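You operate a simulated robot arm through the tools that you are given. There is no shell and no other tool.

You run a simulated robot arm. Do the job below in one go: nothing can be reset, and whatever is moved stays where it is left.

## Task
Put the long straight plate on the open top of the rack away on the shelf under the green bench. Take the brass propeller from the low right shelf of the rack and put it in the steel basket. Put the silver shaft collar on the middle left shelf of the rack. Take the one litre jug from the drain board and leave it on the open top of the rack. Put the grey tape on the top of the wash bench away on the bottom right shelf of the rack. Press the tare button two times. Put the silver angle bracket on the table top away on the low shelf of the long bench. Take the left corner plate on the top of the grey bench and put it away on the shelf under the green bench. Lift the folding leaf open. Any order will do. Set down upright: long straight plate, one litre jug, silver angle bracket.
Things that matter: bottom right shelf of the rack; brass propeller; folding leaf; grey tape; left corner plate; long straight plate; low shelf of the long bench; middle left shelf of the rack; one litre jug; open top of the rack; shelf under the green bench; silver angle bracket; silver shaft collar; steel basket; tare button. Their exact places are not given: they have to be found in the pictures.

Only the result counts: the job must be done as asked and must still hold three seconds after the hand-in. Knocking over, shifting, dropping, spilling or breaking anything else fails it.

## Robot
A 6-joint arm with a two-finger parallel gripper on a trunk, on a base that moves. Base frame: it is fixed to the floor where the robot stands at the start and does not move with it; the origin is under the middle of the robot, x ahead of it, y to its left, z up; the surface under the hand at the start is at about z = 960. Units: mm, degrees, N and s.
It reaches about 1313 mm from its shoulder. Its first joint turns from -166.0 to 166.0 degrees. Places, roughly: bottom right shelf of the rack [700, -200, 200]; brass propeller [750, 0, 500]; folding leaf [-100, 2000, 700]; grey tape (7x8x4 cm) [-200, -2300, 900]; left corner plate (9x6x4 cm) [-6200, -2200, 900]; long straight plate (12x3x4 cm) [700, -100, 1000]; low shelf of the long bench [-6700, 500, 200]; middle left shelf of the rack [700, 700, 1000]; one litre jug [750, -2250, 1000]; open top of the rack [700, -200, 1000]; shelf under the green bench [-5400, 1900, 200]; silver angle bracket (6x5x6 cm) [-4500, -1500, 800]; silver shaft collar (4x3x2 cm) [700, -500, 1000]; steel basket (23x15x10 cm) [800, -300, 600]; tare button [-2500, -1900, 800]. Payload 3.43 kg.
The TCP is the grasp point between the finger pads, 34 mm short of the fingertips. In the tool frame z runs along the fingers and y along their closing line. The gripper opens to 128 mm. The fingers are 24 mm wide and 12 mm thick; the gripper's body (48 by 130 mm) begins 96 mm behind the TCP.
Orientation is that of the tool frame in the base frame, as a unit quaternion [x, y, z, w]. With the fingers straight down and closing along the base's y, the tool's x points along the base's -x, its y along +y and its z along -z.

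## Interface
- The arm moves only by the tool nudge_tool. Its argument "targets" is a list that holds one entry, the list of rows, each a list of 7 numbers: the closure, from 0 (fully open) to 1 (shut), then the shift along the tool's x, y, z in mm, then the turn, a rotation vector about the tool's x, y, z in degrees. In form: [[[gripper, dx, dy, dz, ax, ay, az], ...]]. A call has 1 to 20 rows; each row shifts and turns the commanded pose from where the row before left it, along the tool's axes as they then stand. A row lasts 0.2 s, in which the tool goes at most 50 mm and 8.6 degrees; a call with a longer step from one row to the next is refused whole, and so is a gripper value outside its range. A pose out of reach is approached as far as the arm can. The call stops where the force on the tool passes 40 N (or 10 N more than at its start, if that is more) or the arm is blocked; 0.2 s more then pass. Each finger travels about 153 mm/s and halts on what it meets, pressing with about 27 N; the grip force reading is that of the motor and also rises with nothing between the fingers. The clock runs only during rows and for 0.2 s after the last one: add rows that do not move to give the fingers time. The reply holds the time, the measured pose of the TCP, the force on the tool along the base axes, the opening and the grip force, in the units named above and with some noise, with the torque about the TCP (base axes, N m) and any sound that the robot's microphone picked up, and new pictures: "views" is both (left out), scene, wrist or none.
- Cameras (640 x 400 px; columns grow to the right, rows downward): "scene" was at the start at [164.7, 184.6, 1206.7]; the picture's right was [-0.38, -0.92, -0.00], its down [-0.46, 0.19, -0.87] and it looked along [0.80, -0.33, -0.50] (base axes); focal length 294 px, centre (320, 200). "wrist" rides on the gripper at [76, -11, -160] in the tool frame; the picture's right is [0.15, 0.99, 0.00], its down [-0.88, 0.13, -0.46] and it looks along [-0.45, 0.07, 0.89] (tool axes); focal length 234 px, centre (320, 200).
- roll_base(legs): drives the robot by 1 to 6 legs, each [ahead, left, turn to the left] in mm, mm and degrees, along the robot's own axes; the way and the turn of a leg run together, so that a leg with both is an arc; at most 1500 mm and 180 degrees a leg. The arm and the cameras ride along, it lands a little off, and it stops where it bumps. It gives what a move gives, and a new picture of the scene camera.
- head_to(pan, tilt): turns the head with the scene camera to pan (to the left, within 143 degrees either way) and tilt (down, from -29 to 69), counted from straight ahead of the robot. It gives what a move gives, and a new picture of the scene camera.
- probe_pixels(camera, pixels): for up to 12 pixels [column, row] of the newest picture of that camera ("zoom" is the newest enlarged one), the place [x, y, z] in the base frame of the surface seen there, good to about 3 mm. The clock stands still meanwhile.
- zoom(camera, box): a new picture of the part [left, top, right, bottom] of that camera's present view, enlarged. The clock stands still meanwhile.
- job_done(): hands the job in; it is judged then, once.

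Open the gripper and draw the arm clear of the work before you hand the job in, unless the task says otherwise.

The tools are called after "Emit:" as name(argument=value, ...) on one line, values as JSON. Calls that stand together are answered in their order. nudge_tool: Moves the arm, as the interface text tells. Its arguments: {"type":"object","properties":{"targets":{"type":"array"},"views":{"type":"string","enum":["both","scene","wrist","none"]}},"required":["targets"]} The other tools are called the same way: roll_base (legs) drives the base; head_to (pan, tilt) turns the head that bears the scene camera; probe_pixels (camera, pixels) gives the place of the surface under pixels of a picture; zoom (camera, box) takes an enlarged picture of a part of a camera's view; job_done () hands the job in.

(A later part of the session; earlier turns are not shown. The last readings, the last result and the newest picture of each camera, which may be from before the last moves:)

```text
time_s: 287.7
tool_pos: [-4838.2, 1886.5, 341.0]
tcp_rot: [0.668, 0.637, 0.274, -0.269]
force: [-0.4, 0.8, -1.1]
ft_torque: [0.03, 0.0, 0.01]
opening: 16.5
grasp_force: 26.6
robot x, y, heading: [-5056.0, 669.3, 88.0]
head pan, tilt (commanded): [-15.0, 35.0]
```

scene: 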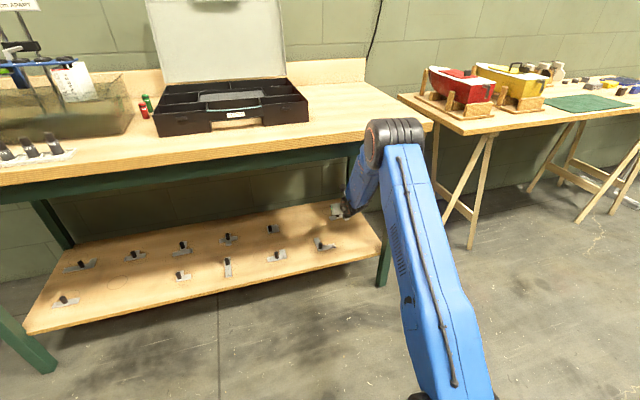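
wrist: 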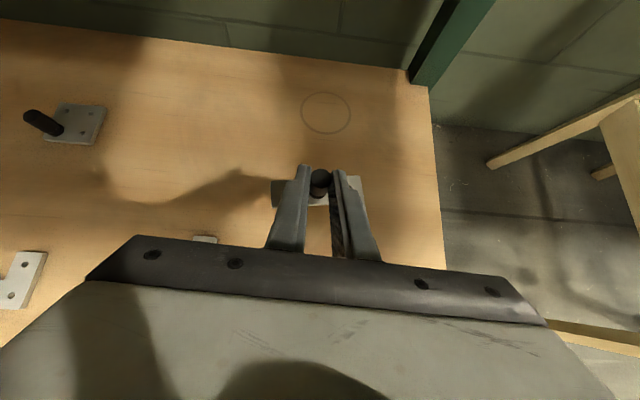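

Clear free wood below. I lower about 77 mm, slowing at the end.

Emit:
nudge_tool(targets=[[[1, -8, 0, 8, 0, 0, 0], [1, -14, 0, 14, 0, 0, 0], [1, -14, 0, 14, 0, 0, 0], [1, -9, 0, 9, 0, 0, 0], [1, -5, 0, 5, 0, 0, 0], [1, -2.5, 0, 2.5, 0, 0, 0], [1, -1, 0, 1, 0, 0, 0], [1, 0, 0, 0, 0, 0, 0]]], views="wrist")

Emit:
nudge_tool(targets=[[[1, -0.7, 0, 0.7, 0, 0, 0], [1, -0.7, 0, 0.7, 0, 0, 0], [1, 0, 0, 0, 0, 0, 0]]], views="none")

```text
time_s: 289.5
tool_pos: [-4839.2, 1885.2, 265.2]
tcp_rot: [0.668, 0.637, 0.274, -0.271]
force: [0.2, -0.1, -0.5]
ft_torque: [0.0, 0.0, -0.02]
opening: 16.5
grasp_force: 26.8
robot x, y, heading: [-5056.2, 666.9, 88.0]
head pan, tilt (commanded): [-15.0, 35.0]
```

wrist: 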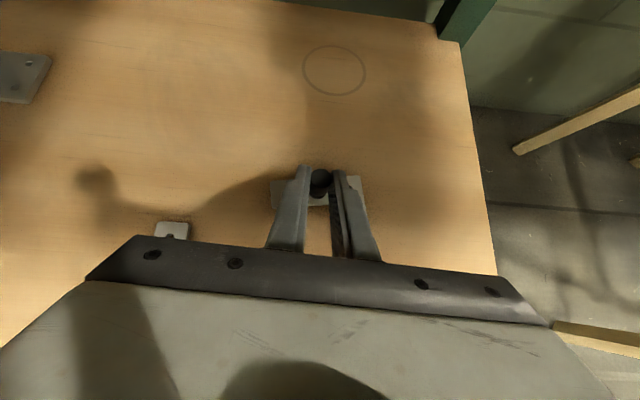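

```text
time_s: 290.3
tool_pos: [-4838.6, 1886.7, 263.7]
tcp_rot: [0.668, 0.637, 0.274, -0.27]
force: [0.0, -0.6, -0.8]
ft_torque: [-0.02, 0.0, -0.02]
opening: 16.6
grasp_force: 26.7
robot x, y, heading: [-5056.7, 669.8, 88.2]
head pan, tilt (commanded): [-15.0, 35.0]
```

No contact at 263.7. I continue down in 1 mm steps.

Emit:
nudge_tool(targets=[[[1, -0.7, 0, 0.7, 0, 0, 0], [1, -0.7, 0, 0.7, 0, 0, 0], [1, -0.7, 0, 0.7, 0, 0, 0], [1, 0, 0, 0, 0, 0, 0]]], views="none")

```text
time_s: 291.3
tool_pos: [-4839.5, 1886.7, 262.7]
tcp_rot: [0.668, 0.637, 0.274, -0.27]
force: [-1.0, -0.4, 13.0]
ft_torque: [-0.06, -0.32, -0.03]
opening: 16.6
grasp_force: 27.2
robot x, y, heading: [-5053.0, 669.3, 88.5]
head pan, tilt (commanded): [-15.0, 35.0]
```

Firm contact (13 N). I relax by 1 mm, then open gently and back away.

Emit:
nudge_tool(targets=[[[1, 0.6, 0, -0.6, 0, 0, 0], [0.88, 0, 0, 0, 0, 0, 0], [0.8, 0, 0, 0, 0, 0, 0], [0.7, 0, 0, 0, 0, 0, 0], [0.6, 0, 0, 0, 0, 0, 0], [0.6, 0, 0, -3, 0, 0, 0], [0.6, 0, 0, -12, 0, 0, 0], [0.6, 0, 0, -28, 0, 0, 0], [0.6, 0, 0, -35, 0, 0, 0], [0.6, 0, 0, -35, 0, 0, 0], [0.6, 0, 0, 0, 0, 0, 0]]], views="wrist")

Emit:
zoom(camera="wrist", box=[240, 80, 400, 180])

```text
time_s: 293.7
tool_pos: [-4841.1, 1808.5, 342.4]
tcp_rot: [0.668, 0.637, 0.273, -0.27]
force: [-0.4, -1.1, 0.4]
ft_torque: [-0.01, 0.0, -0.01]
opening: 51.2
grasp_force: 0.0
robot x, y, heading: [-5055.7, 663.9, 88.2]
head pan, tilt (commanded): [-15.0, 35.0]
```

wrist: 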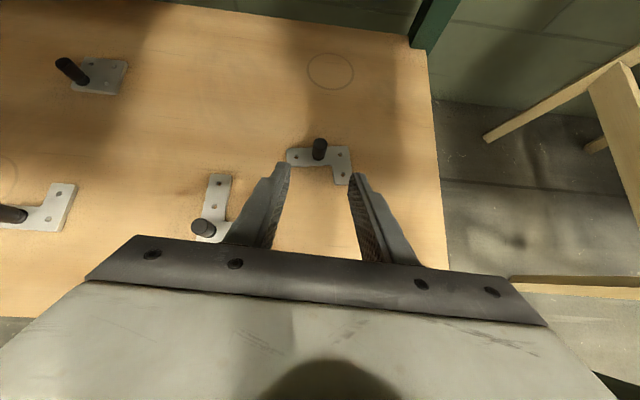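

```text
4.00 times, centred on (320, 130) of wrist
```

zoom: 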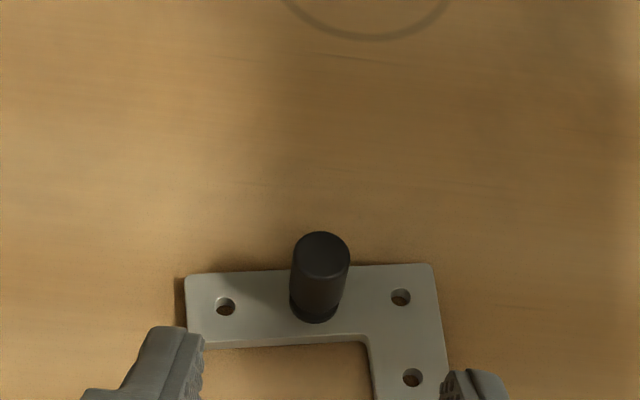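

The corner plate rests flat on the shelf. I withdraw and raise the hand clear of the bench.

Emit:
nudge_tool(targets=[[[0.6, -0.6, 3.7, -37.1, 0, 0, 0], [0.6, -0.6, 3.7, -37.1, 0, 0, 0], [0.6, -0.6, 3.7, -37.1, 0, 0, 0], [0.6, -0.6, 3.7, -37.1, 0, 0, 0], [0.6, -0.6, 3.7, -37.1, 0, 0, 0], [0.6, -0.6, 3.7, -37.1, 0, 0, 0], [0.6, -0.6, 3.7, -37.1, 0, 0, 0], [0.6, -0.6, 3.7, -37.1, 0, 0, 0], [0.6, -0.6, 3.7, -37.1, 0, 0, 0], [0.6, -0.6, 3.7, -37.1, 0, 0, 0], [0.6, 32, 0, -32, 0, 0, 0], [0.6, 32, 0, -32, 0, 0, 0], [0.6, 32, 0, -32, 0, 0, 0], [0.6, 32, 0, -32, 0, 0, 0], [0.6, 32, 0, -32, 0, 0, 0], [0.6, 32, 0, -32, 0, 0, 0], [0.6, 32, 0, -32, 0, 0, 0], [0.6, 32, 0, -32, 0, 0, 0], [0.6, 32, 0, -32, 0, 0, 0], [0.6, 32, 0, -32, 0, 0, 0]]], views="none")

Emit:
nudge_tool(targets=[[[0.6, -15, 15, -20, 0, 0, 0], [0.6, -20, 20, -28, 0, 0, 0], [0.6, -20, 20, -28, 0, 0, 0], [0.6, -20, 20, -28, 0, 0, 0], [0.6, -20, 20, -28, 0, 0, 0], [0.6, -20, 20, -28, 0, 0, 0], [0.6, -20, 20, -28, 0, 0, 0], [0.6, 0, 0, 0, 0, 0, 0]]], views="none")

Emit:
head_to(pan=-90, tilt=10)

```text
time_s: 297.9
tool_pos: [-4806.5, 1536.1, 1051.7]
tcp_rot: [0.668, 0.638, 0.272, -0.27]
force: [0.6, 0.6, 0.3]
ft_torque: [0.01, 0.0, 0.0]
opening: 51.5
grasp_force: 0.1
robot x, y, heading: [-5055.8, 665.4, 88.3]
head pan, tilt (commanded): [-15.0, 35.0]
```

```text
time_s: 299.7
tool_pos: [-4682.0, 1302.6, 1086.6]
tcp_rot: [0.668, 0.637, 0.274, -0.27]
force: [0.0, 0.2, -0.9]
ft_torque: [-0.03, -0.01, 0.0]
opening: 51.3
grasp_force: 0.0
robot x, y, heading: [-5059.5, 669.8, 88.3]
head pan, tilt (commanded): [-15.0, 35.0]
```

```text
time_s: 301.2
tool_pos: [-4682.4, 1303.1, 1087.3]
tcp_rot: [0.668, 0.637, 0.274, -0.269]
force: [0.8, 0.2, -0.3]
ft_torque: [0.02, -0.04, 0.0]
opening: 51.3
grasp_force: 0.0
robot x, y, heading: [-5060.8, 666.8, 88.2]
head pan, tilt (commanded): [-90.0, 10.0]
```

scene: 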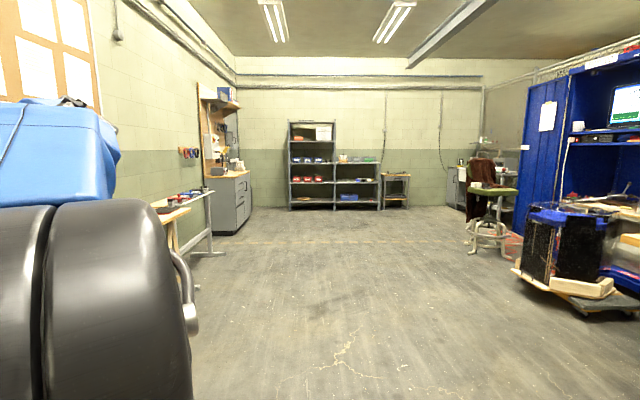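

Next the folding leaf. I strafe back east along the aisle to the cabinet and look at it.

Emit:
roll_base(legs=[[0, -1500, 1.8], [0, -1500, 0], [0, -1500, 0]])

Emit:
head_to(pan=-20, tilt=30)

```text
time_s: 322.7
tool_pos: [-221.5, 1346.3, 1087.2]
tcp_rot: [0.652, 0.654, 0.267, -0.276]
force: [-0.2, 0.4, 0.5]
ft_torque: [-0.02, 0.01, -0.01]
opening: 51.3
grasp_force: 0.0
robot x, y, heading: [-563.2, 692.2, 91.4]
head pan, tilt (commanded): [-90.0, 10.0]
```

scene: 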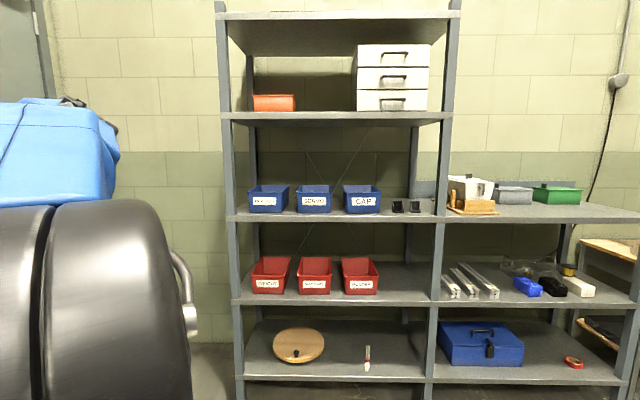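

```text
time_s: 324.1
tool_pos: [-221.3, 1346.6, 1087.3]
tcp_rot: [0.651, 0.654, 0.268, -0.276]
force: [1.2, -0.4, 0.2]
ft_torque: [0.0, 0.02, 0.0]
opening: 51.1
grasp_force: 0.0
robot x, y, heading: [-563.6, 690.4, 90.9]
head pan, tilt (commanded): [-20.0, 30.0]
```

scene: 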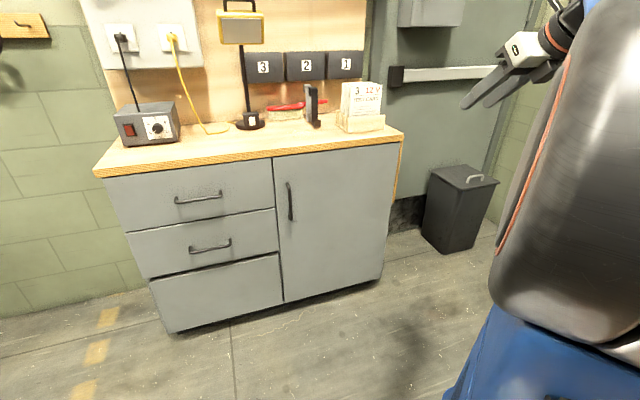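

I probe the cabinet edge, the bin and the door to learn the free space beside the leaf.

Emit:
probe_pixels(camera="scene", pixels=[[445, 250], [430, 190], [495, 190], [383, 275], [398, 140], [396, 170], [400, 155], [440, 75], [402, 200], [280, 300], [170, 330], [470, 250]])

Emit:
zoom(camera="scene", box=[360, 120, 500, 260])

```text
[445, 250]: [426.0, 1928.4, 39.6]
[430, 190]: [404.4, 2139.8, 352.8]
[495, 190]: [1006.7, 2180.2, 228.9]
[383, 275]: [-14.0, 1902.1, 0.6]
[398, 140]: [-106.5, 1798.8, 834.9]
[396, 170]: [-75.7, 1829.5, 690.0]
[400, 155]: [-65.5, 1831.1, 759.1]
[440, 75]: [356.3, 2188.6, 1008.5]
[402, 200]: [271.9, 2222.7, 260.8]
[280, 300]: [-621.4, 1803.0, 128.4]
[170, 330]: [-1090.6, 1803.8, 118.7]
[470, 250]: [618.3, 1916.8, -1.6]
```

```text
2.86 times, centred on (430, 190) of scene
```

zoom: 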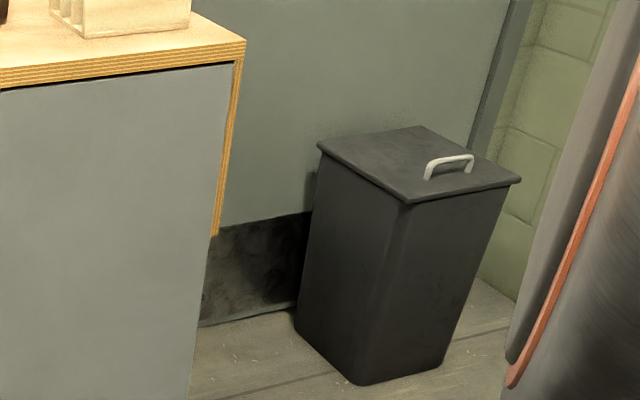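

Cabinet side is at x≈−105, leaf face near x≈−70 from y≈1820 to the wall (≈2200). I move the base to about (−300,790) and point the head there.

Emit:
roll_base(legs=[[100, -270, -0.9]])

Emit:
head_to(pan=-25, tilt=30)

```text
time_s: 326.1
tool_pos: [60.2, 1442.9, 1087.1]
tcp_rot: [0.658, 0.648, 0.27, -0.274]
force: [-0.8, -0.5, -1.1]
ft_torque: [-0.05, -0.01, -0.02]
opening: 51.3
grasp_force: 0.1
robot x, y, heading: [-295.3, 792.8, 90.3]
head pan, tilt (commanded): [-20.0, 30.0]
```

scene: 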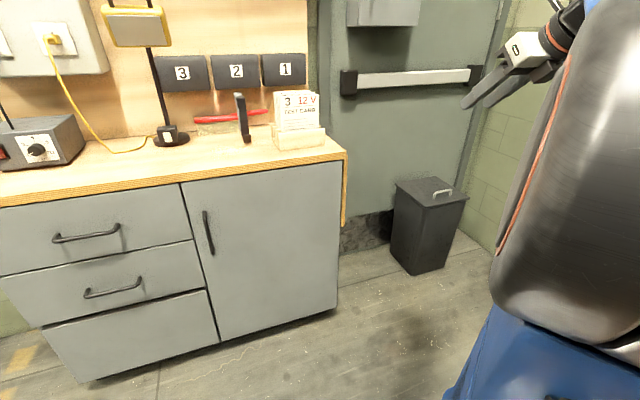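

```text
time_s: 326.7
tool_pos: [60.2, 1441.9, 1086.9]
tcp_rot: [0.658, 0.648, 0.27, -0.274]
force: [-0.9, -0.4, -0.2]
ft_torque: [0.02, 0.01, 0.0]
opening: 51.4
grasp_force: 0.1
robot x, y, heading: [-291.1, 794.3, 90.2]
head pan, tilt (commanded): [-25.0, 30.0]
```

scene: 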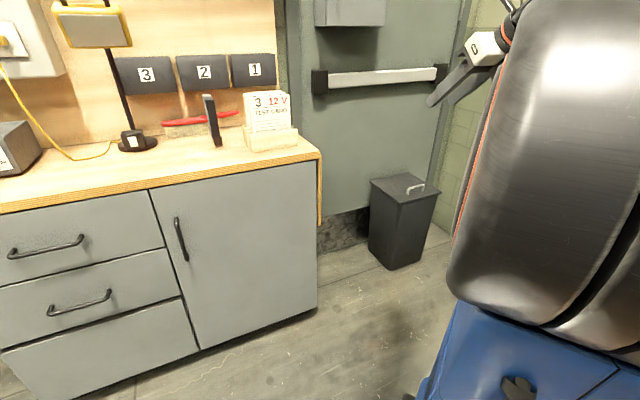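

I swing the hand out to the right and yaw it left about 40° so that its camera looks at the leaf's face.

Emit:
nudge_tool(targets=[[[0.6, -9.9, 34, 24, 0, 0, 0], [0.6, -9.9, 34, 24, 0, 0, 0], [0.6, -9.9, 34, 24, 0, 0, 0], [0.6, -9.9, 34, 24, 0, 0, 0], [0.6, -9.9, 34, 24, 0, 0, 0], [0.6, 0, 0, 0, 5.66, 0, -5.66], [0.6, 0, 0, 0, 5.66, 0, -5.66], [0.6, 0, 0, 0, 5.66, 0, -5.66], [0.6, 0, 0, 0, 5.66, 0, -5.66], [0.6, 0, 0, 0, 5.66, 0, -5.66], [0.6, 0, 0, 0, 0, 0, 0]]])

```text
time_s: 329.1
tool_pos: [230.1, 1490.8, 964.7]
tcp_rot: [0.395, 0.833, 0.162, -0.351]
force: [-0.4, -0.1, -0.8]
ft_torque: [-0.04, -0.02, 0.02]
opening: 51.3
grasp_force: 0.1
robot x, y, heading: [-293.3, 792.2, 90.1]
head pan, tilt (commanded): [-25.0, 30.0]
```

scene: 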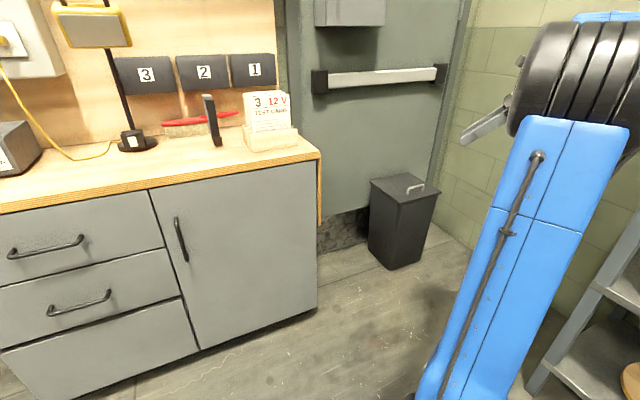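
wrist: 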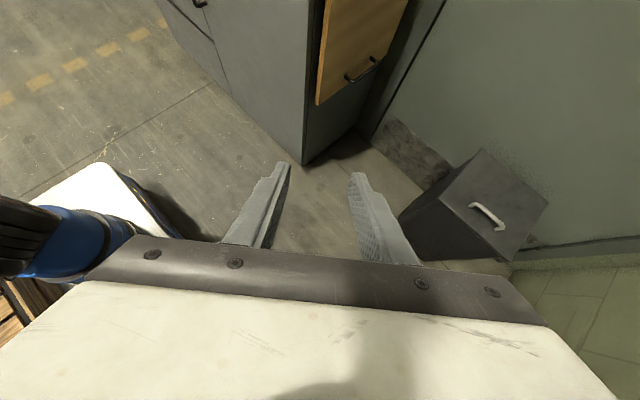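

The leaf and its dark handle appear at the top (363,70). I pitch the hand up 24° for a fuller view.

Emit:
nudge_tool(targets=[[[0.6, 0, 0, 0, 0, 8, 0], [0.6, 0, 0, 0, 0, 8, 0], [0.6, 0, 0, 0, 0, 8, 0], [0.6, 0, 0, 0, 0, 0, 0]]], views="wrist")

Emit:
zoom(camera="wrist", box=[240, 40, 480, 190])

```text
time_s: 330.1
tool_pos: [229.0, 1491.6, 964.5]
tcp_rot: [0.352, 0.742, 0.24, -0.517]
force: [-0.1, 0.4, 0.2]
ft_torque: [-0.02, 0.0, -0.03]
opening: 51.4
grasp_force: 0.1
robot x, y, heading: [-294.3, 793.5, 90.1]
head pan, tilt (commanded): [-25.0, 30.0]
```

wrist: 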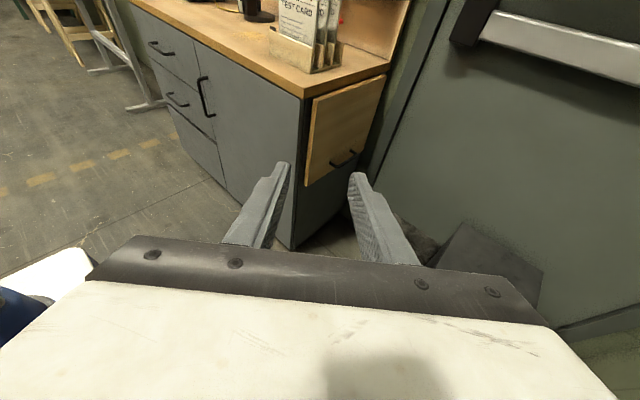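

```text
2.67 times, centred on (360, 115) of wrist
```

zoom: 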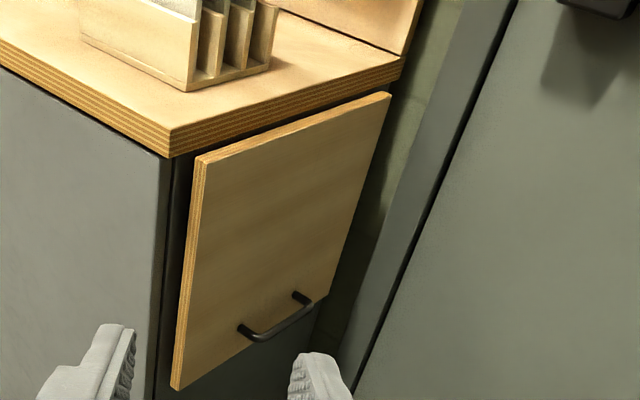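

The leaf panel and its horizontal bar handle near the lower edge are clear. I probe its corners, the handle, and the cabinet top.

Emit:
probe_pixels(camera="zoom", pixels=[[203, 165], [385, 100], [185, 370], [322, 297], [255, 339], [280, 328], [308, 308], [242, 328], [298, 295], [280, 300], [170, 130], [395, 65]])

Emit:
zoom(camera="wrist", box=[310, 130, 390, 180])

```text
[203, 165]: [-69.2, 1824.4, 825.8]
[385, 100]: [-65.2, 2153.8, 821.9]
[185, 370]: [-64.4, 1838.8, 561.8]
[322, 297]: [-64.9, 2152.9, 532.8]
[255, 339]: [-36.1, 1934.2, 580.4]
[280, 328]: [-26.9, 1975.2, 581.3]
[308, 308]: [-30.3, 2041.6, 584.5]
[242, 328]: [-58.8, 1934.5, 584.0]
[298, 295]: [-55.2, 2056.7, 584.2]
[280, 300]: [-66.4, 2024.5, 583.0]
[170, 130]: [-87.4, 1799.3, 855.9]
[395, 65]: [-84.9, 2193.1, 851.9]
```

```text
8.00 times, centred on (350, 155) of wrist
```

zoom: 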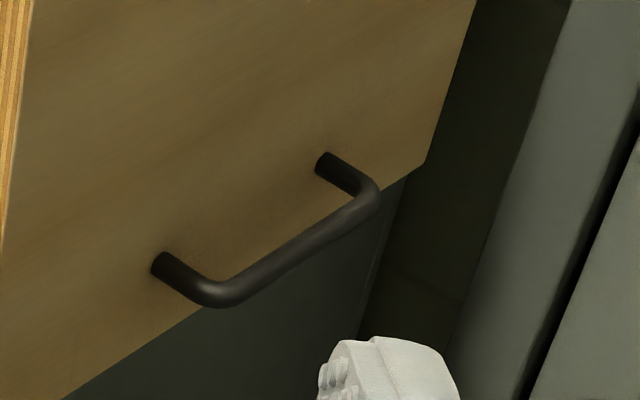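

Leaf: face x≈−66, y 1820–2155, bottom z≈530; its bar handle runs along y 1935–2055 at x≈−30, z≈583. I'll grip the bar with the hand yawed left and closing vertically. First I bring the hand nearer and drive the base to about (120,1110).

Emit:
nudge_tool(targets=[[[0.6, 0, -32, -27, 0, 0, 0], [0.6, 0, -32, -27, 0, 0, 0], [0.6, 0, -32, -27, 0, 0, 0], [0.6, 0, -32, -20, 0, 0, 0], [0.6, 0, -32, 0, 0, 0, 0], [0.6, 0, -32, 0, 0, 0, 0], [0.6, 0, 0, 0, 0, 0, 0]]], views="none")

Emit:
head_to(pan=-110, tilt=35)

```text
time_s: 331.7
tool_pos: [142.3, 1296.0, 1001.9]
tcp_rot: [0.352, 0.742, 0.241, -0.517]
force: [-0.1, 0.6, 0.9]
ft_torque: [0.0, -0.02, 0.0]
opening: 51.4
grasp_force: 0.0
robot x, y, heading: [-292.2, 793.6, 90.2]
head pan, tilt (commanded): [-25.0, 30.0]
```

```text
time_s: 333.3
tool_pos: [141.5, 1296.9, 1002.3]
tcp_rot: [0.353, 0.741, 0.242, -0.517]
force: [-0.6, -0.1, 0.9]
ft_torque: [0.03, -0.06, -0.01]
opening: 51.3
grasp_force: 0.1
robot x, y, heading: [-288.6, 798.1, 90.0]
head pan, tilt (commanded): [-110.0, 35.0]
```

scene: 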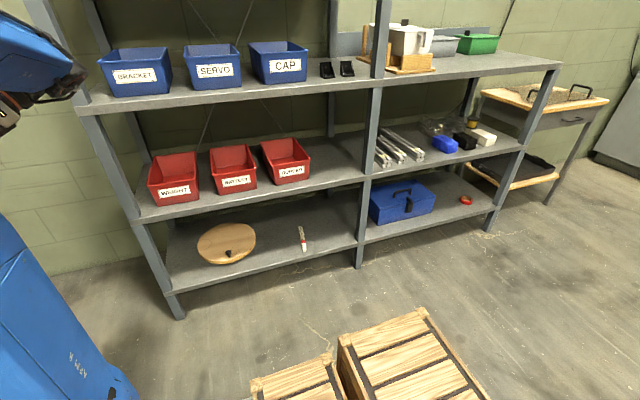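

I probe the rack's left front post to be sure of clearance for the base.

Emit:
probe_pixels(camera="scene", pixels=[[110, 160], [175, 305], [60, 40], [90, 105], [140, 215]])

```text
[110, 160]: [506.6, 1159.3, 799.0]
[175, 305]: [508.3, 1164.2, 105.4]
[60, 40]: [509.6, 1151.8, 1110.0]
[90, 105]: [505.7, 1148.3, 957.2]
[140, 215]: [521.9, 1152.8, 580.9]
```

The rack's end post is at x≈506, y≤1170. I drive ahead first, then right, keeping the arm north of it.

Emit:
roll_base(legs=[[314, 0, 0], [0, -380, 0]])

Emit:
head_to(pan=10, tilt=35)

```text
time_s: 337.4
tool_pos: [521.0, 1612.2, 1003.2]
tcp_rot: [0.353, 0.742, 0.241, -0.517]
force: [-0.1, 0.5, 0.7]
ft_torque: [-0.01, -0.02, -0.02]
opening: 51.3
grasp_force: 0.1
robot x, y, heading: [86.8, 1105.7, 90.3]
head pan, tilt (commanded): [-110.0, 35.0]
```

scene: 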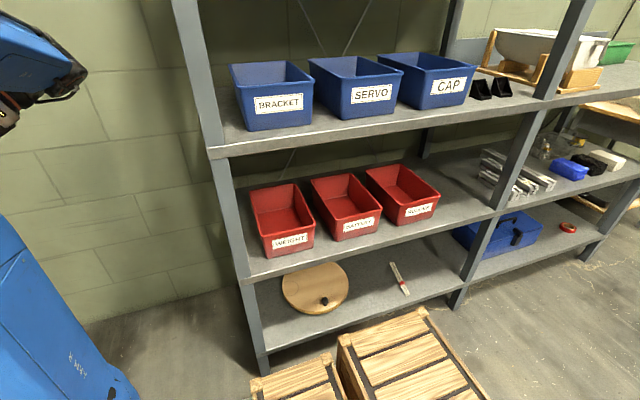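

```text
time_s: 339.4
tool_pos: [520.5, 1611.6, 1001.9]
tcp_rot: [0.352, 0.742, 0.241, -0.517]
force: [0.1, -0.7, -0.4]
ft_torque: [0.02, 0.01, 0.02]
opening: 51.2
grasp_force: 0.1
robot x, y, heading: [88.6, 1109.5, 90.0]
head pan, tilt (commanded): [10.0, 35.0]
```

scene: 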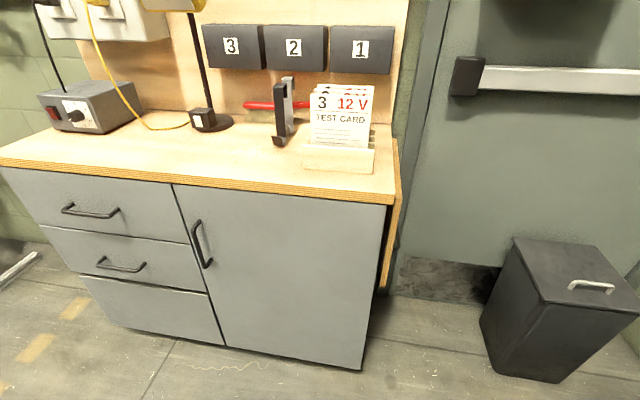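

I now roll the hand −90° (so it closes vertically), level it and yaw it further left to about 55°.

Emit:
nudge_tool(targets=[[[0.6, 0, 0, 0, 0, 0, -8.2], [0.6, 0, 0, 0, 0, 0, -8.2], [0.6, 0, 0, 0, 0, 0, -8.2], [0.6, 0, 0, 0, 0, 0, -8.2], [0.6, 0, 0, 0, 0, 0, -8.2], [0.6, 0, 0, 0, 0, 0, -8.2], [0.6, 0, 0, 0, 0, 0, -8.2], [0.6, 0, 0, 0, 0, 0, -8.2], [0.6, 0, 0, 0, 0, 0, -8.2], [0.6, 0, 0, 0, 0, 0, -8.2], [0.6, 0, 0, 0, 0, 0, -8], [0.6, 0, 0, 0, -6.8, 0, 0], [0.6, 0, 0, 0, -6.8, 0, 0], [0.6, 0, 0, 0, -6.8, 0, 0], [0.6, 0, 0, 0, 0, 7.5, 0], [0.6, 0, 0, 0, 0, 7.5, 0], [0.6, 0, 0, 0, 0, 0, 0]]])

```text
time_s: 343.0
tool_pos: [478.7, 1751.0, 942.7]
tcp_rot: [-0.316, 0.638, 0.627, -0.316]
force: [0.2, 0.2, 0.3]
ft_torque: [-0.01, -0.01, -0.01]
opening: 51.5
grasp_force: 0.0
out of reach, approached as far as the arm can: row 12, 13, 14, 15, 16
robot x, y, heading: [88.1, 1107.4, 90.2]
head pan, tilt (commanded): [10.0, 35.0]
```

scene: 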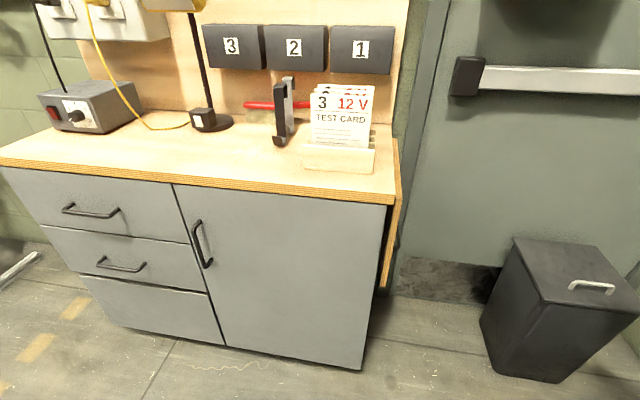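
wrist: 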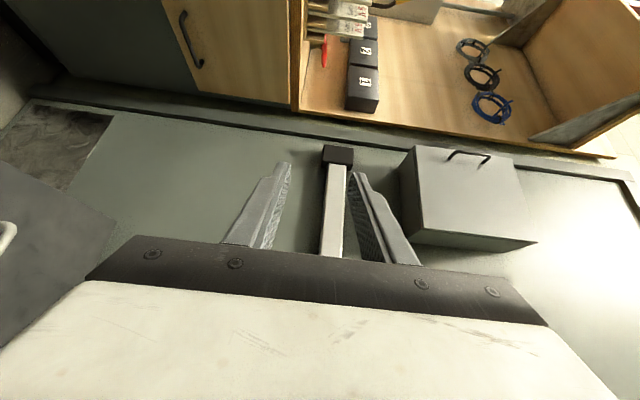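

The hand now points yaw≈53° left, level, closing vertically. I move it to a pre-grasp point 130 mm in front of the bar handle.

Emit:
nudge_tool(targets=[[[0.6, 7.9, -25.8, 29.2, 0, 0, 0], [0.6, 7.9, -25.8, 29.2, 0, 0, 0], [0.6, 7.9, -25.8, 29.2, 0, 0, 0], [0.6, 7.9, -25.8, 29.2, 0, 0, 0], [0.6, 7.9, -25.8, 29.2, 0, 0, 0], [0.6, 7.9, -25.8, 29.2, 0, 0, 0], [0.6, 7.9, -25.8, 29.2, 0, 0, 0], [0.6, 7.9, -25.8, 29.2, 0, 0, 0], [0.6, 7.9, -25.8, 29.2, 0, 0, 0], [0.6, 7.9, -25.8, 29.2, 0, 0, 0], [0.6, 7.9, -25.8, 29.2, 0, 0, 0], [0.6, 7.9, -25.8, 29.2, 0, 0, 0], [0.6, 7.9, -25.8, 29.2, 0, 0, 0], [0.6, 7.5, -25.6, 29, 0, 0, 0], [0.6, 0, 0, 0, 0, 0, 0]]])

```text
time_s: 346.2
tool_pos: [80.0, 1902.4, 580.1]
tcp_rot: [-0.322, 0.63, 0.627, -0.326]
force: [0.1, -0.9, -0.1]
ft_torque: [-0.05, 0.0, -0.01]
opening: 51.4
grasp_force: 0.1
out of reach, approached as far as the arm can: row 13
robot x, y, heading: [86.0, 1108.0, 90.1]
head pan, tilt (commanded): [10.0, 35.0]
```

scene: 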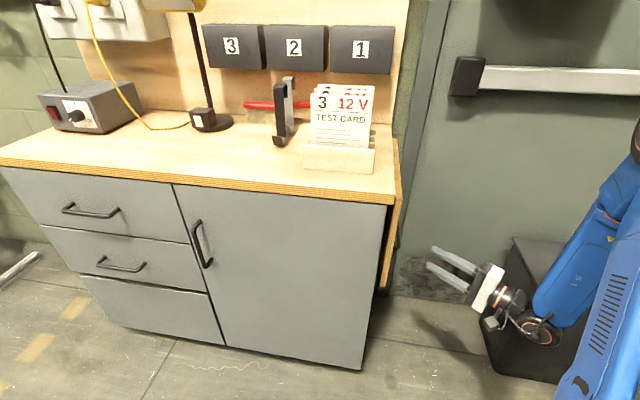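
wrist: 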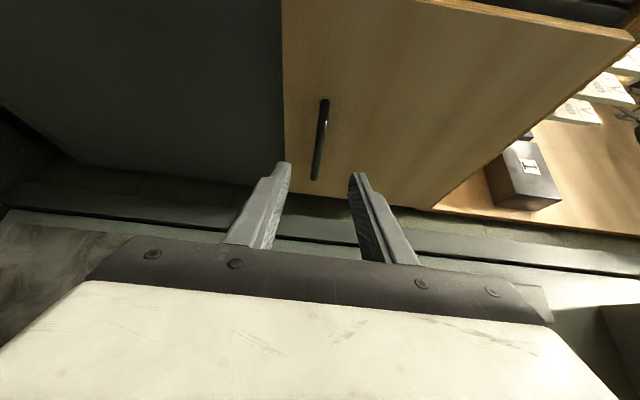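

The handle bar appears at wrist (320,140), aligned between the fingers. I probe it to refine the approach.

Emit:
probe_pixels(camera="wrist", pixels=[[323, 105], [321, 125], [319, 145], [316, 170], [314, 178], [330, 130], [287, 100], [300, 140]])

```text
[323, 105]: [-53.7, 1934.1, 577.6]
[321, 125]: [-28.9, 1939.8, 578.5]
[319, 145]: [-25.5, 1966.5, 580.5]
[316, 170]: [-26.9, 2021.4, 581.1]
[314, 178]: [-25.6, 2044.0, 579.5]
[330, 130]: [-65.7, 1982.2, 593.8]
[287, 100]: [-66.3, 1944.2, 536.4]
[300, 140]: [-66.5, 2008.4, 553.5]
```

I advance 122 mm along the hand axis so that the bar lies between the fingers.

Emit:
nudge_tool(targets=[[[0.6, 0, 0, 35, 0, 0, 0], [0.6, 0, 0, 35, 0, 0, 0], [0.6, 0, 0, 30, 0, 0, 0], [0.6, 0, 0, 14, 0, 0, 0], [0.6, 0, 0, 8, 0, 0, 0], [0.6, 0, 0, 0, 0, 0, 0]]], views="both")

```text
time_s: 347.6
tool_pos: [-17.3, 1972.1, 582.8]
tcp_rot: [-0.322, 0.63, 0.628, -0.325]
force: [0.5, 0.5, 0.2]
ft_torque: [-0.03, 0.04, 0.02]
opening: 51.1
grasp_force: 0.1
robot x, y, heading: [83.2, 1109.5, 90.4]
head pan, tilt (commanded): [10.0, 35.0]
```

scene: 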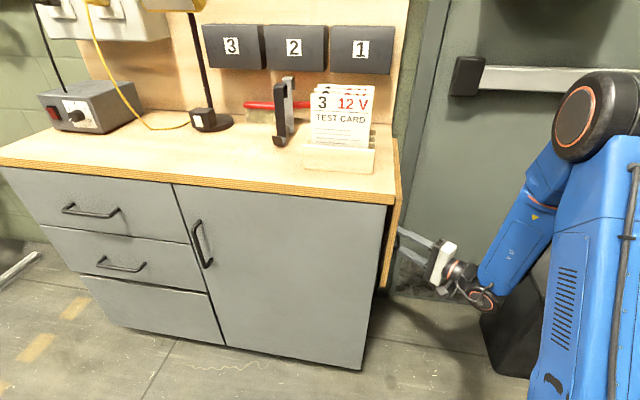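
wrist: 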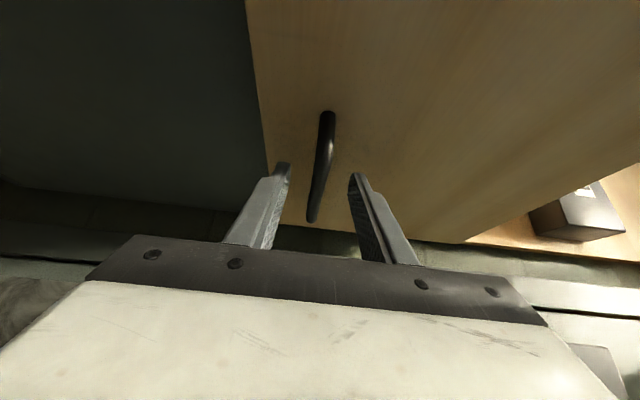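

The bar is between the fingers. I close on it.

Emit:
nudge_tool(targets=[[[0.75, 0, 0, 0, 0, 0, 0], [0.85, 0, 0, 0, 0, 0, 0], [0.95, 0, 0, 0, 0, 0, 0], [1, 0, 0, 0, 0, 0, 0], [1, 0, 0, 0, 0, 0, 0]]], views="wrist")

Emit:
zoom(camera="wrist", box=[240, 90, 400, 240])

```text
time_s: 348.8
tool_pos: [-17.1, 1972.1, 579.9]
tcp_rot: [-0.321, 0.631, 0.627, -0.325]
force: [4.8, -4.1, -29.0]
ft_torque: [0.71, -0.4, -0.34]
opening: 11.8
grasp_force: 44.8
robot x, y, heading: [87.1, 1108.1, 90.2]
head pan, tilt (commanded): [10.0, 35.0]
```

wrist: 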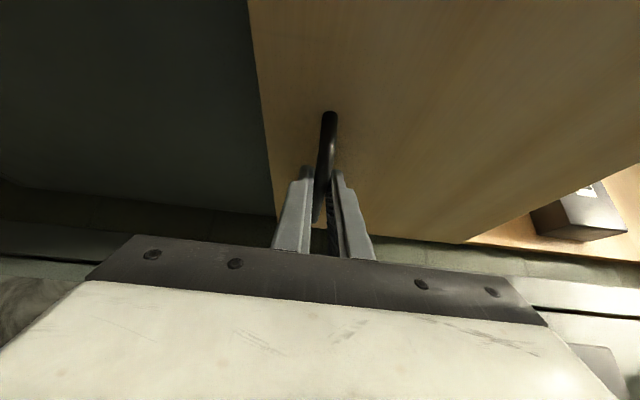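

```text
2.67 times, centred on (320, 165) of wrist
```

zoom: 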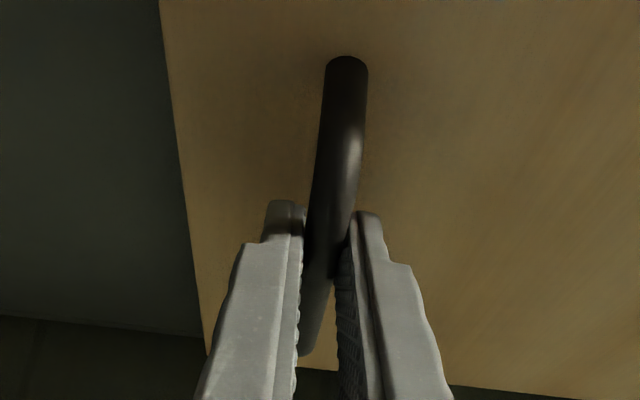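

Handle gripped (11.8 mm) with some downward preload. I relax it by 2 mm and begin pulling along the hinge arc, the first 10°.

Emit:
nudge_tool(targets=[[[1, 0, -2, 0, 0, 0, 0], [1, -3.2, 1.5, -4.5, 0, 0, 0], [1, -6.4, 3, -9, 0, 0, 0], [1, -6.4, 3, -9, 0, 0, 0], [1, -6.3, 3.8, -8.8, 0, 0, 0], [1, 0, 0, 0, 0, 0, 0]]], views="both")

```text
time_s: 350.2
tool_pos: [20.2, 1971.2, 590.5]
tcp_rot: [-0.321, 0.63, 0.628, -0.326]
force: [3.3, -10.4, -15.4]
ft_torque: [0.75, -0.23, 0.25]
opening: 11.6
grasp_force: 45.1
robot x, y, heading: [88.9, 1109.4, 90.2]
head pan, tilt (commanded): [10.0, 35.0]
```

scene: 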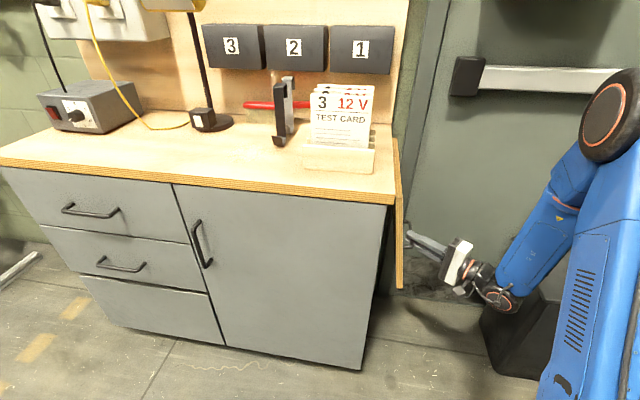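
wrist: 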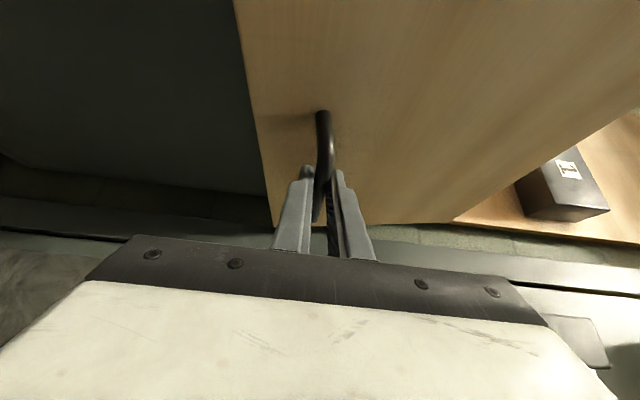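

The leaf is following: its free edge has swung out. I continue along the arc to about 30°.

Emit:
nudge_tool(targets=[[[1, -3.1, 1.9, -4.4, 0, 0, 0], [1, -6, 4.8, -8.5, 0, 0, 0], [1, -6, 4.8, -8.5, 0, 0, 0], [1, -5.75, 5.65, -8.05, 0, 0, 0], [1, -5.75, 5.65, -8.05, 0, 0, 0], [1, -5.45, 6.55, -7.65, 0, 0, 0], [1, -5.45, 6.55, -7.65, 0, 0, 0], [1, -5.1, 7.3, -7.1, 0, 0, 0], [1, -5.1, 7.3, -7.1, 0, 0, 0], [1, 0, 0, 0, 0, 0, 0]]], views="both")

```text
time_s: 352.2
tool_pos: [100.0, 1972.4, 637.8]
tcp_rot: [-0.321, 0.63, 0.628, -0.325]
force: [3.5, 2.9, -6.9]
ft_torque: [1.32, -0.03, -0.87]
opening: 11.7
grasp_force: 45.0
robot x, y, heading: [83.5, 1111.4, 90.0]
head pan, tilt (commanded): [10.0, 35.0]
stopped in row 9: the force on the tool passed its limit at 41 N (the readings are from after the stop); the commanded pose is now the measured one
```

scene: 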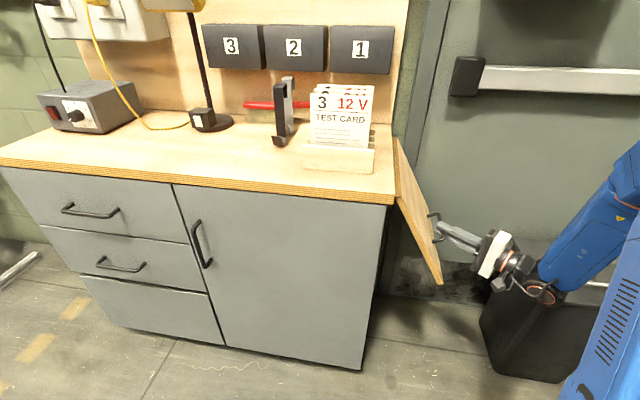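
wrist: 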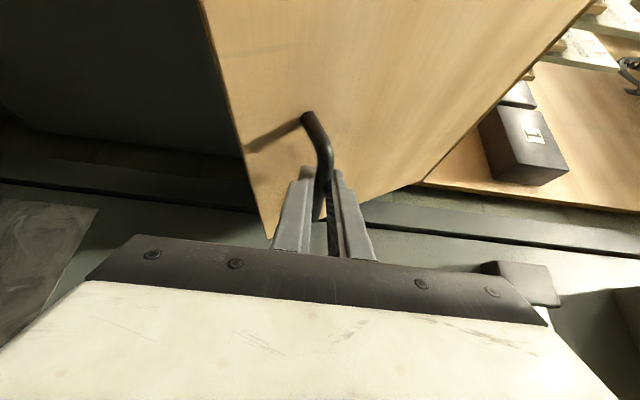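

It stopped at a 41 N spike near 30°, probably a fingertip touching the leaf. I zoom to inspect the grip before continuing.

Emit:
zoom(camera="wrist", box=[240, 90, 400, 240])

Emit:
zoom(camera="scene", box=[380, 180, 560, 310])

```text
2.67 times, centred on (320, 165) of wrist
```

zoom: 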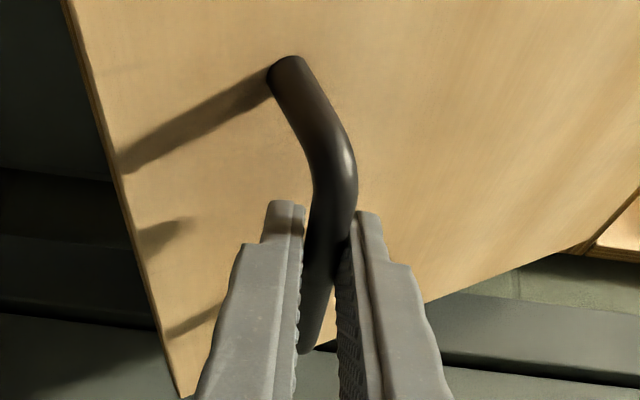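

```text
3.08 times, centred on (470, 245) of scene
```

zoom: 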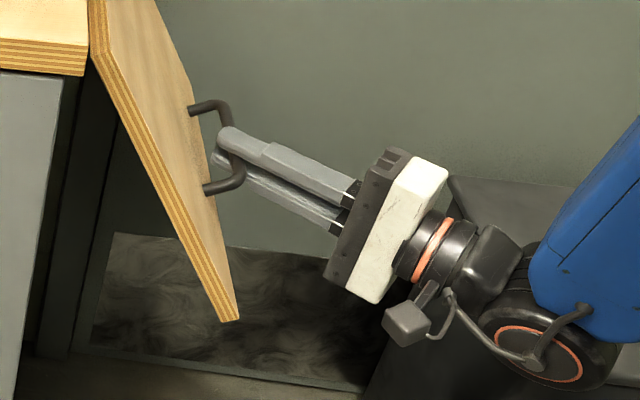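

The lower fingertip is close to the panel. I pivot the hand about the bar by 30° so that it follows the leaf's tilt.

Emit:
nudge_tool(targets=[[[1, 0, 1.4, 0, 6.11, 0, -4.35], [1, 0, 1.4, 0.2, 6.11, 0, -4.35], [1, 0.2, 1.4, 0.4, 6.11, 0, -4.35], [1, 0.3, 1.3, 0.6, 6.11, 0, -4.35], [1, 0, 0, 0, 0, 0, 0]]], views="both")

Emit:
zoom(camera="scene", box=[380, 180, 560, 310])

```text
time_s: 353.4
tool_pos: [96.6, 1972.1, 642.6]
tcp_rot: [-0.473, 0.693, 0.522, -0.151]
force: [-6.1, -1.1, 3.1]
ft_torque: [1.13, 0.14, -0.54]
opening: 11.6
grasp_force: 44.9
robot x, y, heading: [87.2, 1111.9, 90.3]
head pan, tilt (commanded): [10.0, 35.0]
```

scene: 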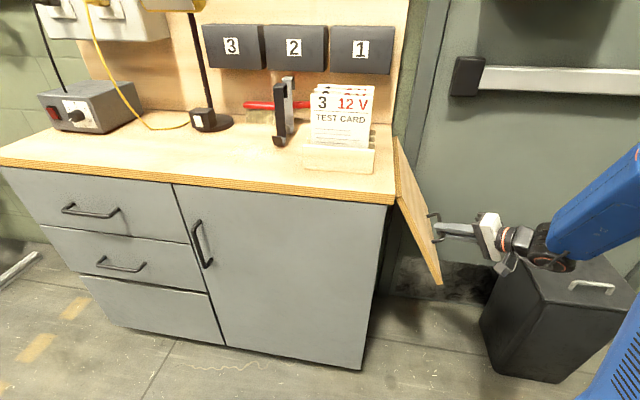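
wrist: 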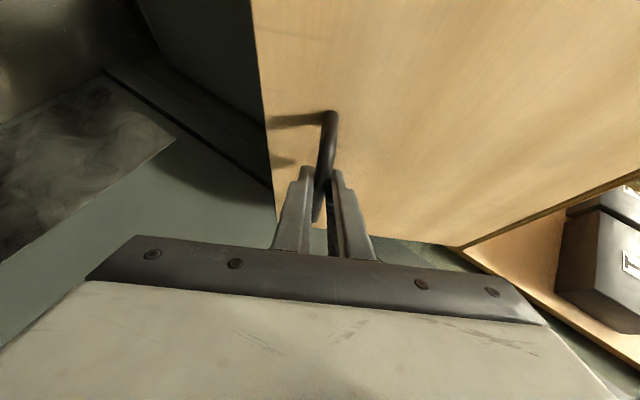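

```text
3.08 times, centred on (470, 245) of scene
```

zoom: 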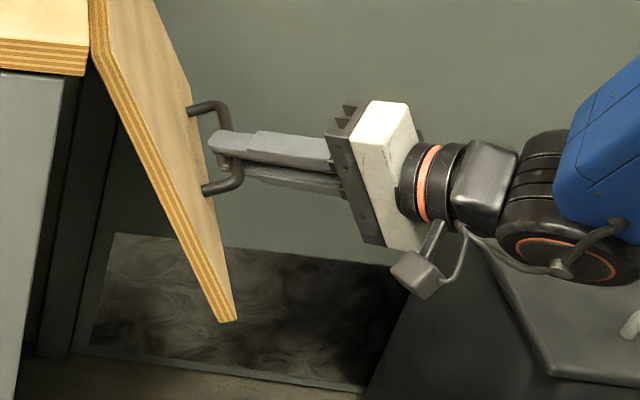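

The hand now matches the leaf's tilt with low forces. I continue 20° along the arc, turning the hand with the leaf.

Emit:
nudge_tool(targets=[[[1, -3.1, 1.4, -4.4, 1.02, 0, -0.72], [1, -6.25, 2.91, -8.78, 2.04, 0, -1.45], [1, -6.25, 2.91, -8.78, 2.04, 0, -1.45], [1, -6.25, 2.91, -8.78, 2.04, 0, -1.45], [1, -6.25, 2.91, -8.78, 2.04, 0, -1.45], [1, -6.25, 2.91, -8.78, 2.04, 0, -1.45], [1, -6.25, 2.91, -8.78, 2.04, 0, -1.45], [1, 0, 0, 0, 0, 0, 0]]], views="both")

```text
time_s: 355.2
tool_pos: [140.0, 1971.9, 699.1]
tcp_rot: [-0.542, 0.707, 0.451, -0.053]
force: [-7.2, 12.0, 0.0]
ft_torque: [0.67, 0.07, 0.54]
opening: 11.5
grasp_force: 45.4
robot x, y, heading: [86.4, 1111.5, 90.2]
head pan, tilt (commanded): [10.0, 35.0]
```

scene: 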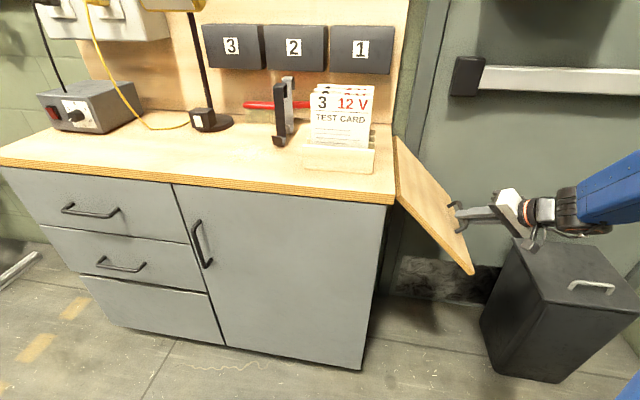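
wrist: 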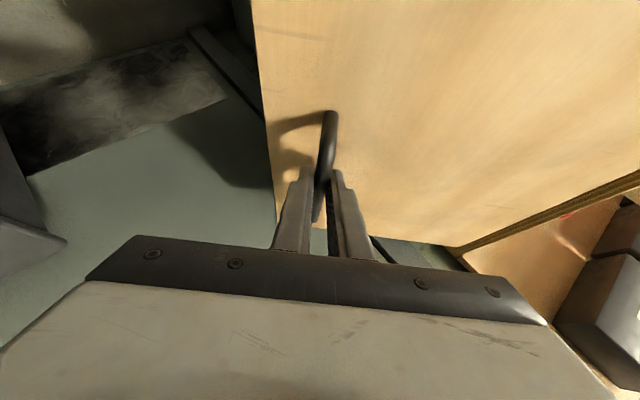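

About 46° open and the forces are small. I continue another 20°.

Emit:
nudge_tool(targets=[[[1, -3.1, 1.4, -4.4, 1.02, 0, -0.72], [1, -6.25, 2.91, -8.78, 2.04, 0, -1.45], [1, -6.25, 2.91, -8.78, 2.04, 0, -1.45], [1, -6.25, 2.91, -8.78, 2.04, 0, -1.45], [1, -6.25, 2.91, -8.78, 2.04, 0, -1.45], [1, -6.25, 2.91, -8.78, 2.04, 0, -1.45], [1, -6.25, 2.91, -8.78, 2.04, 0, -1.45], [1, -6.25, 2.91, -8.78, 2.04, 0, -1.45], [1, 0, 0, 0, 0, 0, 0]]], views="both")

```text
time_s: 357.2
tool_pos: [171.7, 1972.4, 775.1]
tcp_rot: [-0.609, 0.707, 0.355, 0.062]
force: [7.7, 0.3, -6.9]
ft_torque: [0.76, -0.15, 0.44]
opening: 11.6
grasp_force: 45.2
robot x, y, heading: [87.9, 1108.8, 89.9]
head pan, tilt (commanded): [10.0, 35.0]
```

scene: 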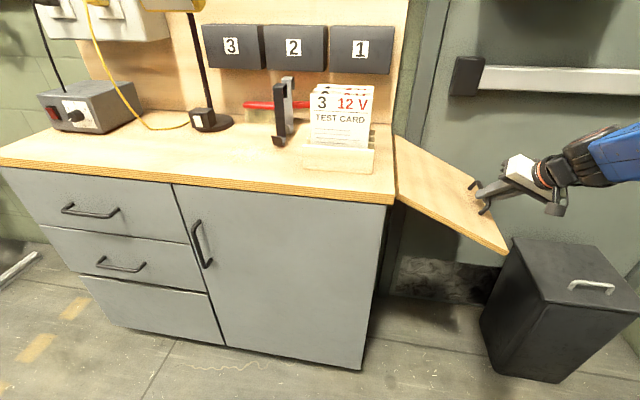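
wrist: 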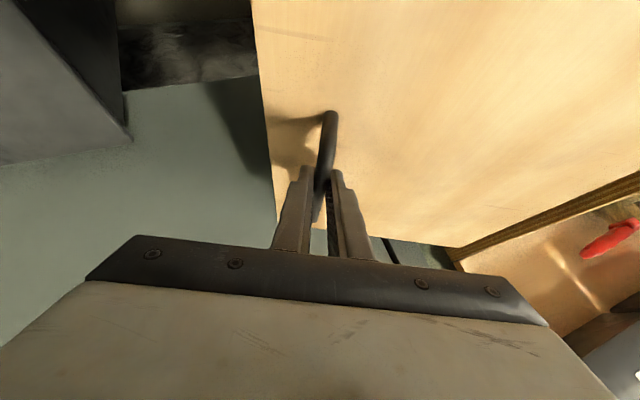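

About 65° open. I continue roughly 19° more, watching for the end stop.

Emit:
nudge_tool(targets=[[[1, -3.1, 1.4, -4.4, 1.02, 0, -0.72], [1, -6.25, 2.91, -8.78, 2.04, 0, -1.45], [1, -6.25, 2.91, -8.78, 2.04, 0, -1.45], [1, -6.25, 2.91, -8.78, 2.04, 0, -1.45], [1, -6.25, 2.91, -8.78, 2.04, 0, -1.45], [1, -6.25, 2.91, -8.78, 2.04, 0, -1.45], [1, -6.25, 2.91, -8.78, 2.04, 0, -1.45], [1, -6.25, 2.91, -8.78, 2.04, 0, -1.45], [1, 0, 0, 0, 0, 0, 0]]], views="both")

```text
time_s: 358.8
tool_pos: [177.8, 1971.9, 849.2]
tcp_rot: [-0.654, 0.69, 0.266, 0.161]
force: [8.5, 0.0, -0.9]
ft_torque: [1.3, -0.13, 0.43]
opening: 11.7
grasp_force: 44.6
robot x, y, heading: [89.4, 1108.7, 90.2]
head pan, tilt (commanded): [10.0, 35.0]
stopped in row 8: the force on the tool passed its limit at 42 N (the readings are from after the stop); the commanded pose is now the measured one
```

scene: 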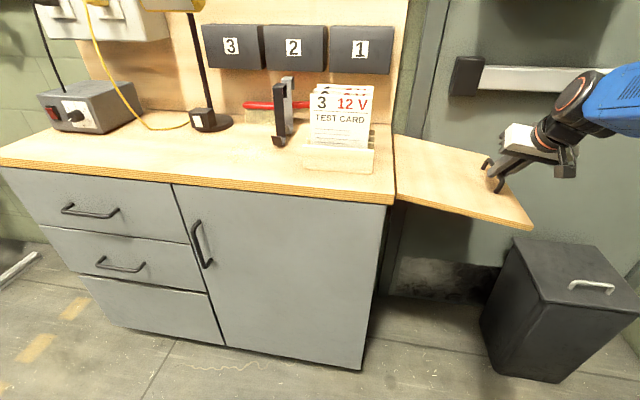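
wrist: 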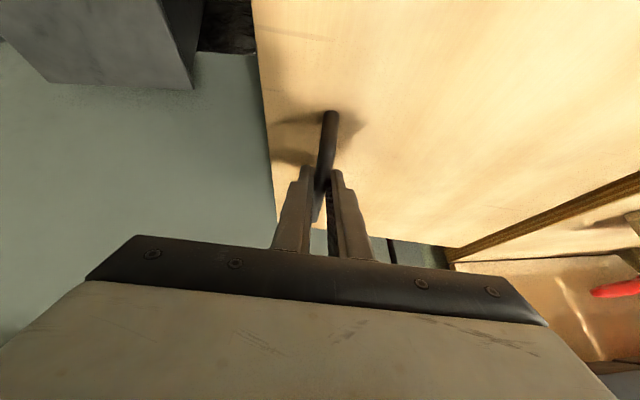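

Stopped by force near 81°. I probe the leaf's surface to measure its actual angle against the table top.

Emit:
probe_pixels(camera="scene", pixels=[[405, 150], [410, 190], [440, 170], [470, 165], [500, 205], [520, 220], [380, 190], [370, 180], [450, 205], [460, 150]])

```text
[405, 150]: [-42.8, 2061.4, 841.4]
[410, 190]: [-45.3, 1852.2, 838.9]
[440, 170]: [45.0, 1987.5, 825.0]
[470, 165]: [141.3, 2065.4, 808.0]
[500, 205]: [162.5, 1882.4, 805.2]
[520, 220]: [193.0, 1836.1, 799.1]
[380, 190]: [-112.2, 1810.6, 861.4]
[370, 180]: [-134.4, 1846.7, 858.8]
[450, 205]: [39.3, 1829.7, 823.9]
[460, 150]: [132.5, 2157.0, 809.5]
```

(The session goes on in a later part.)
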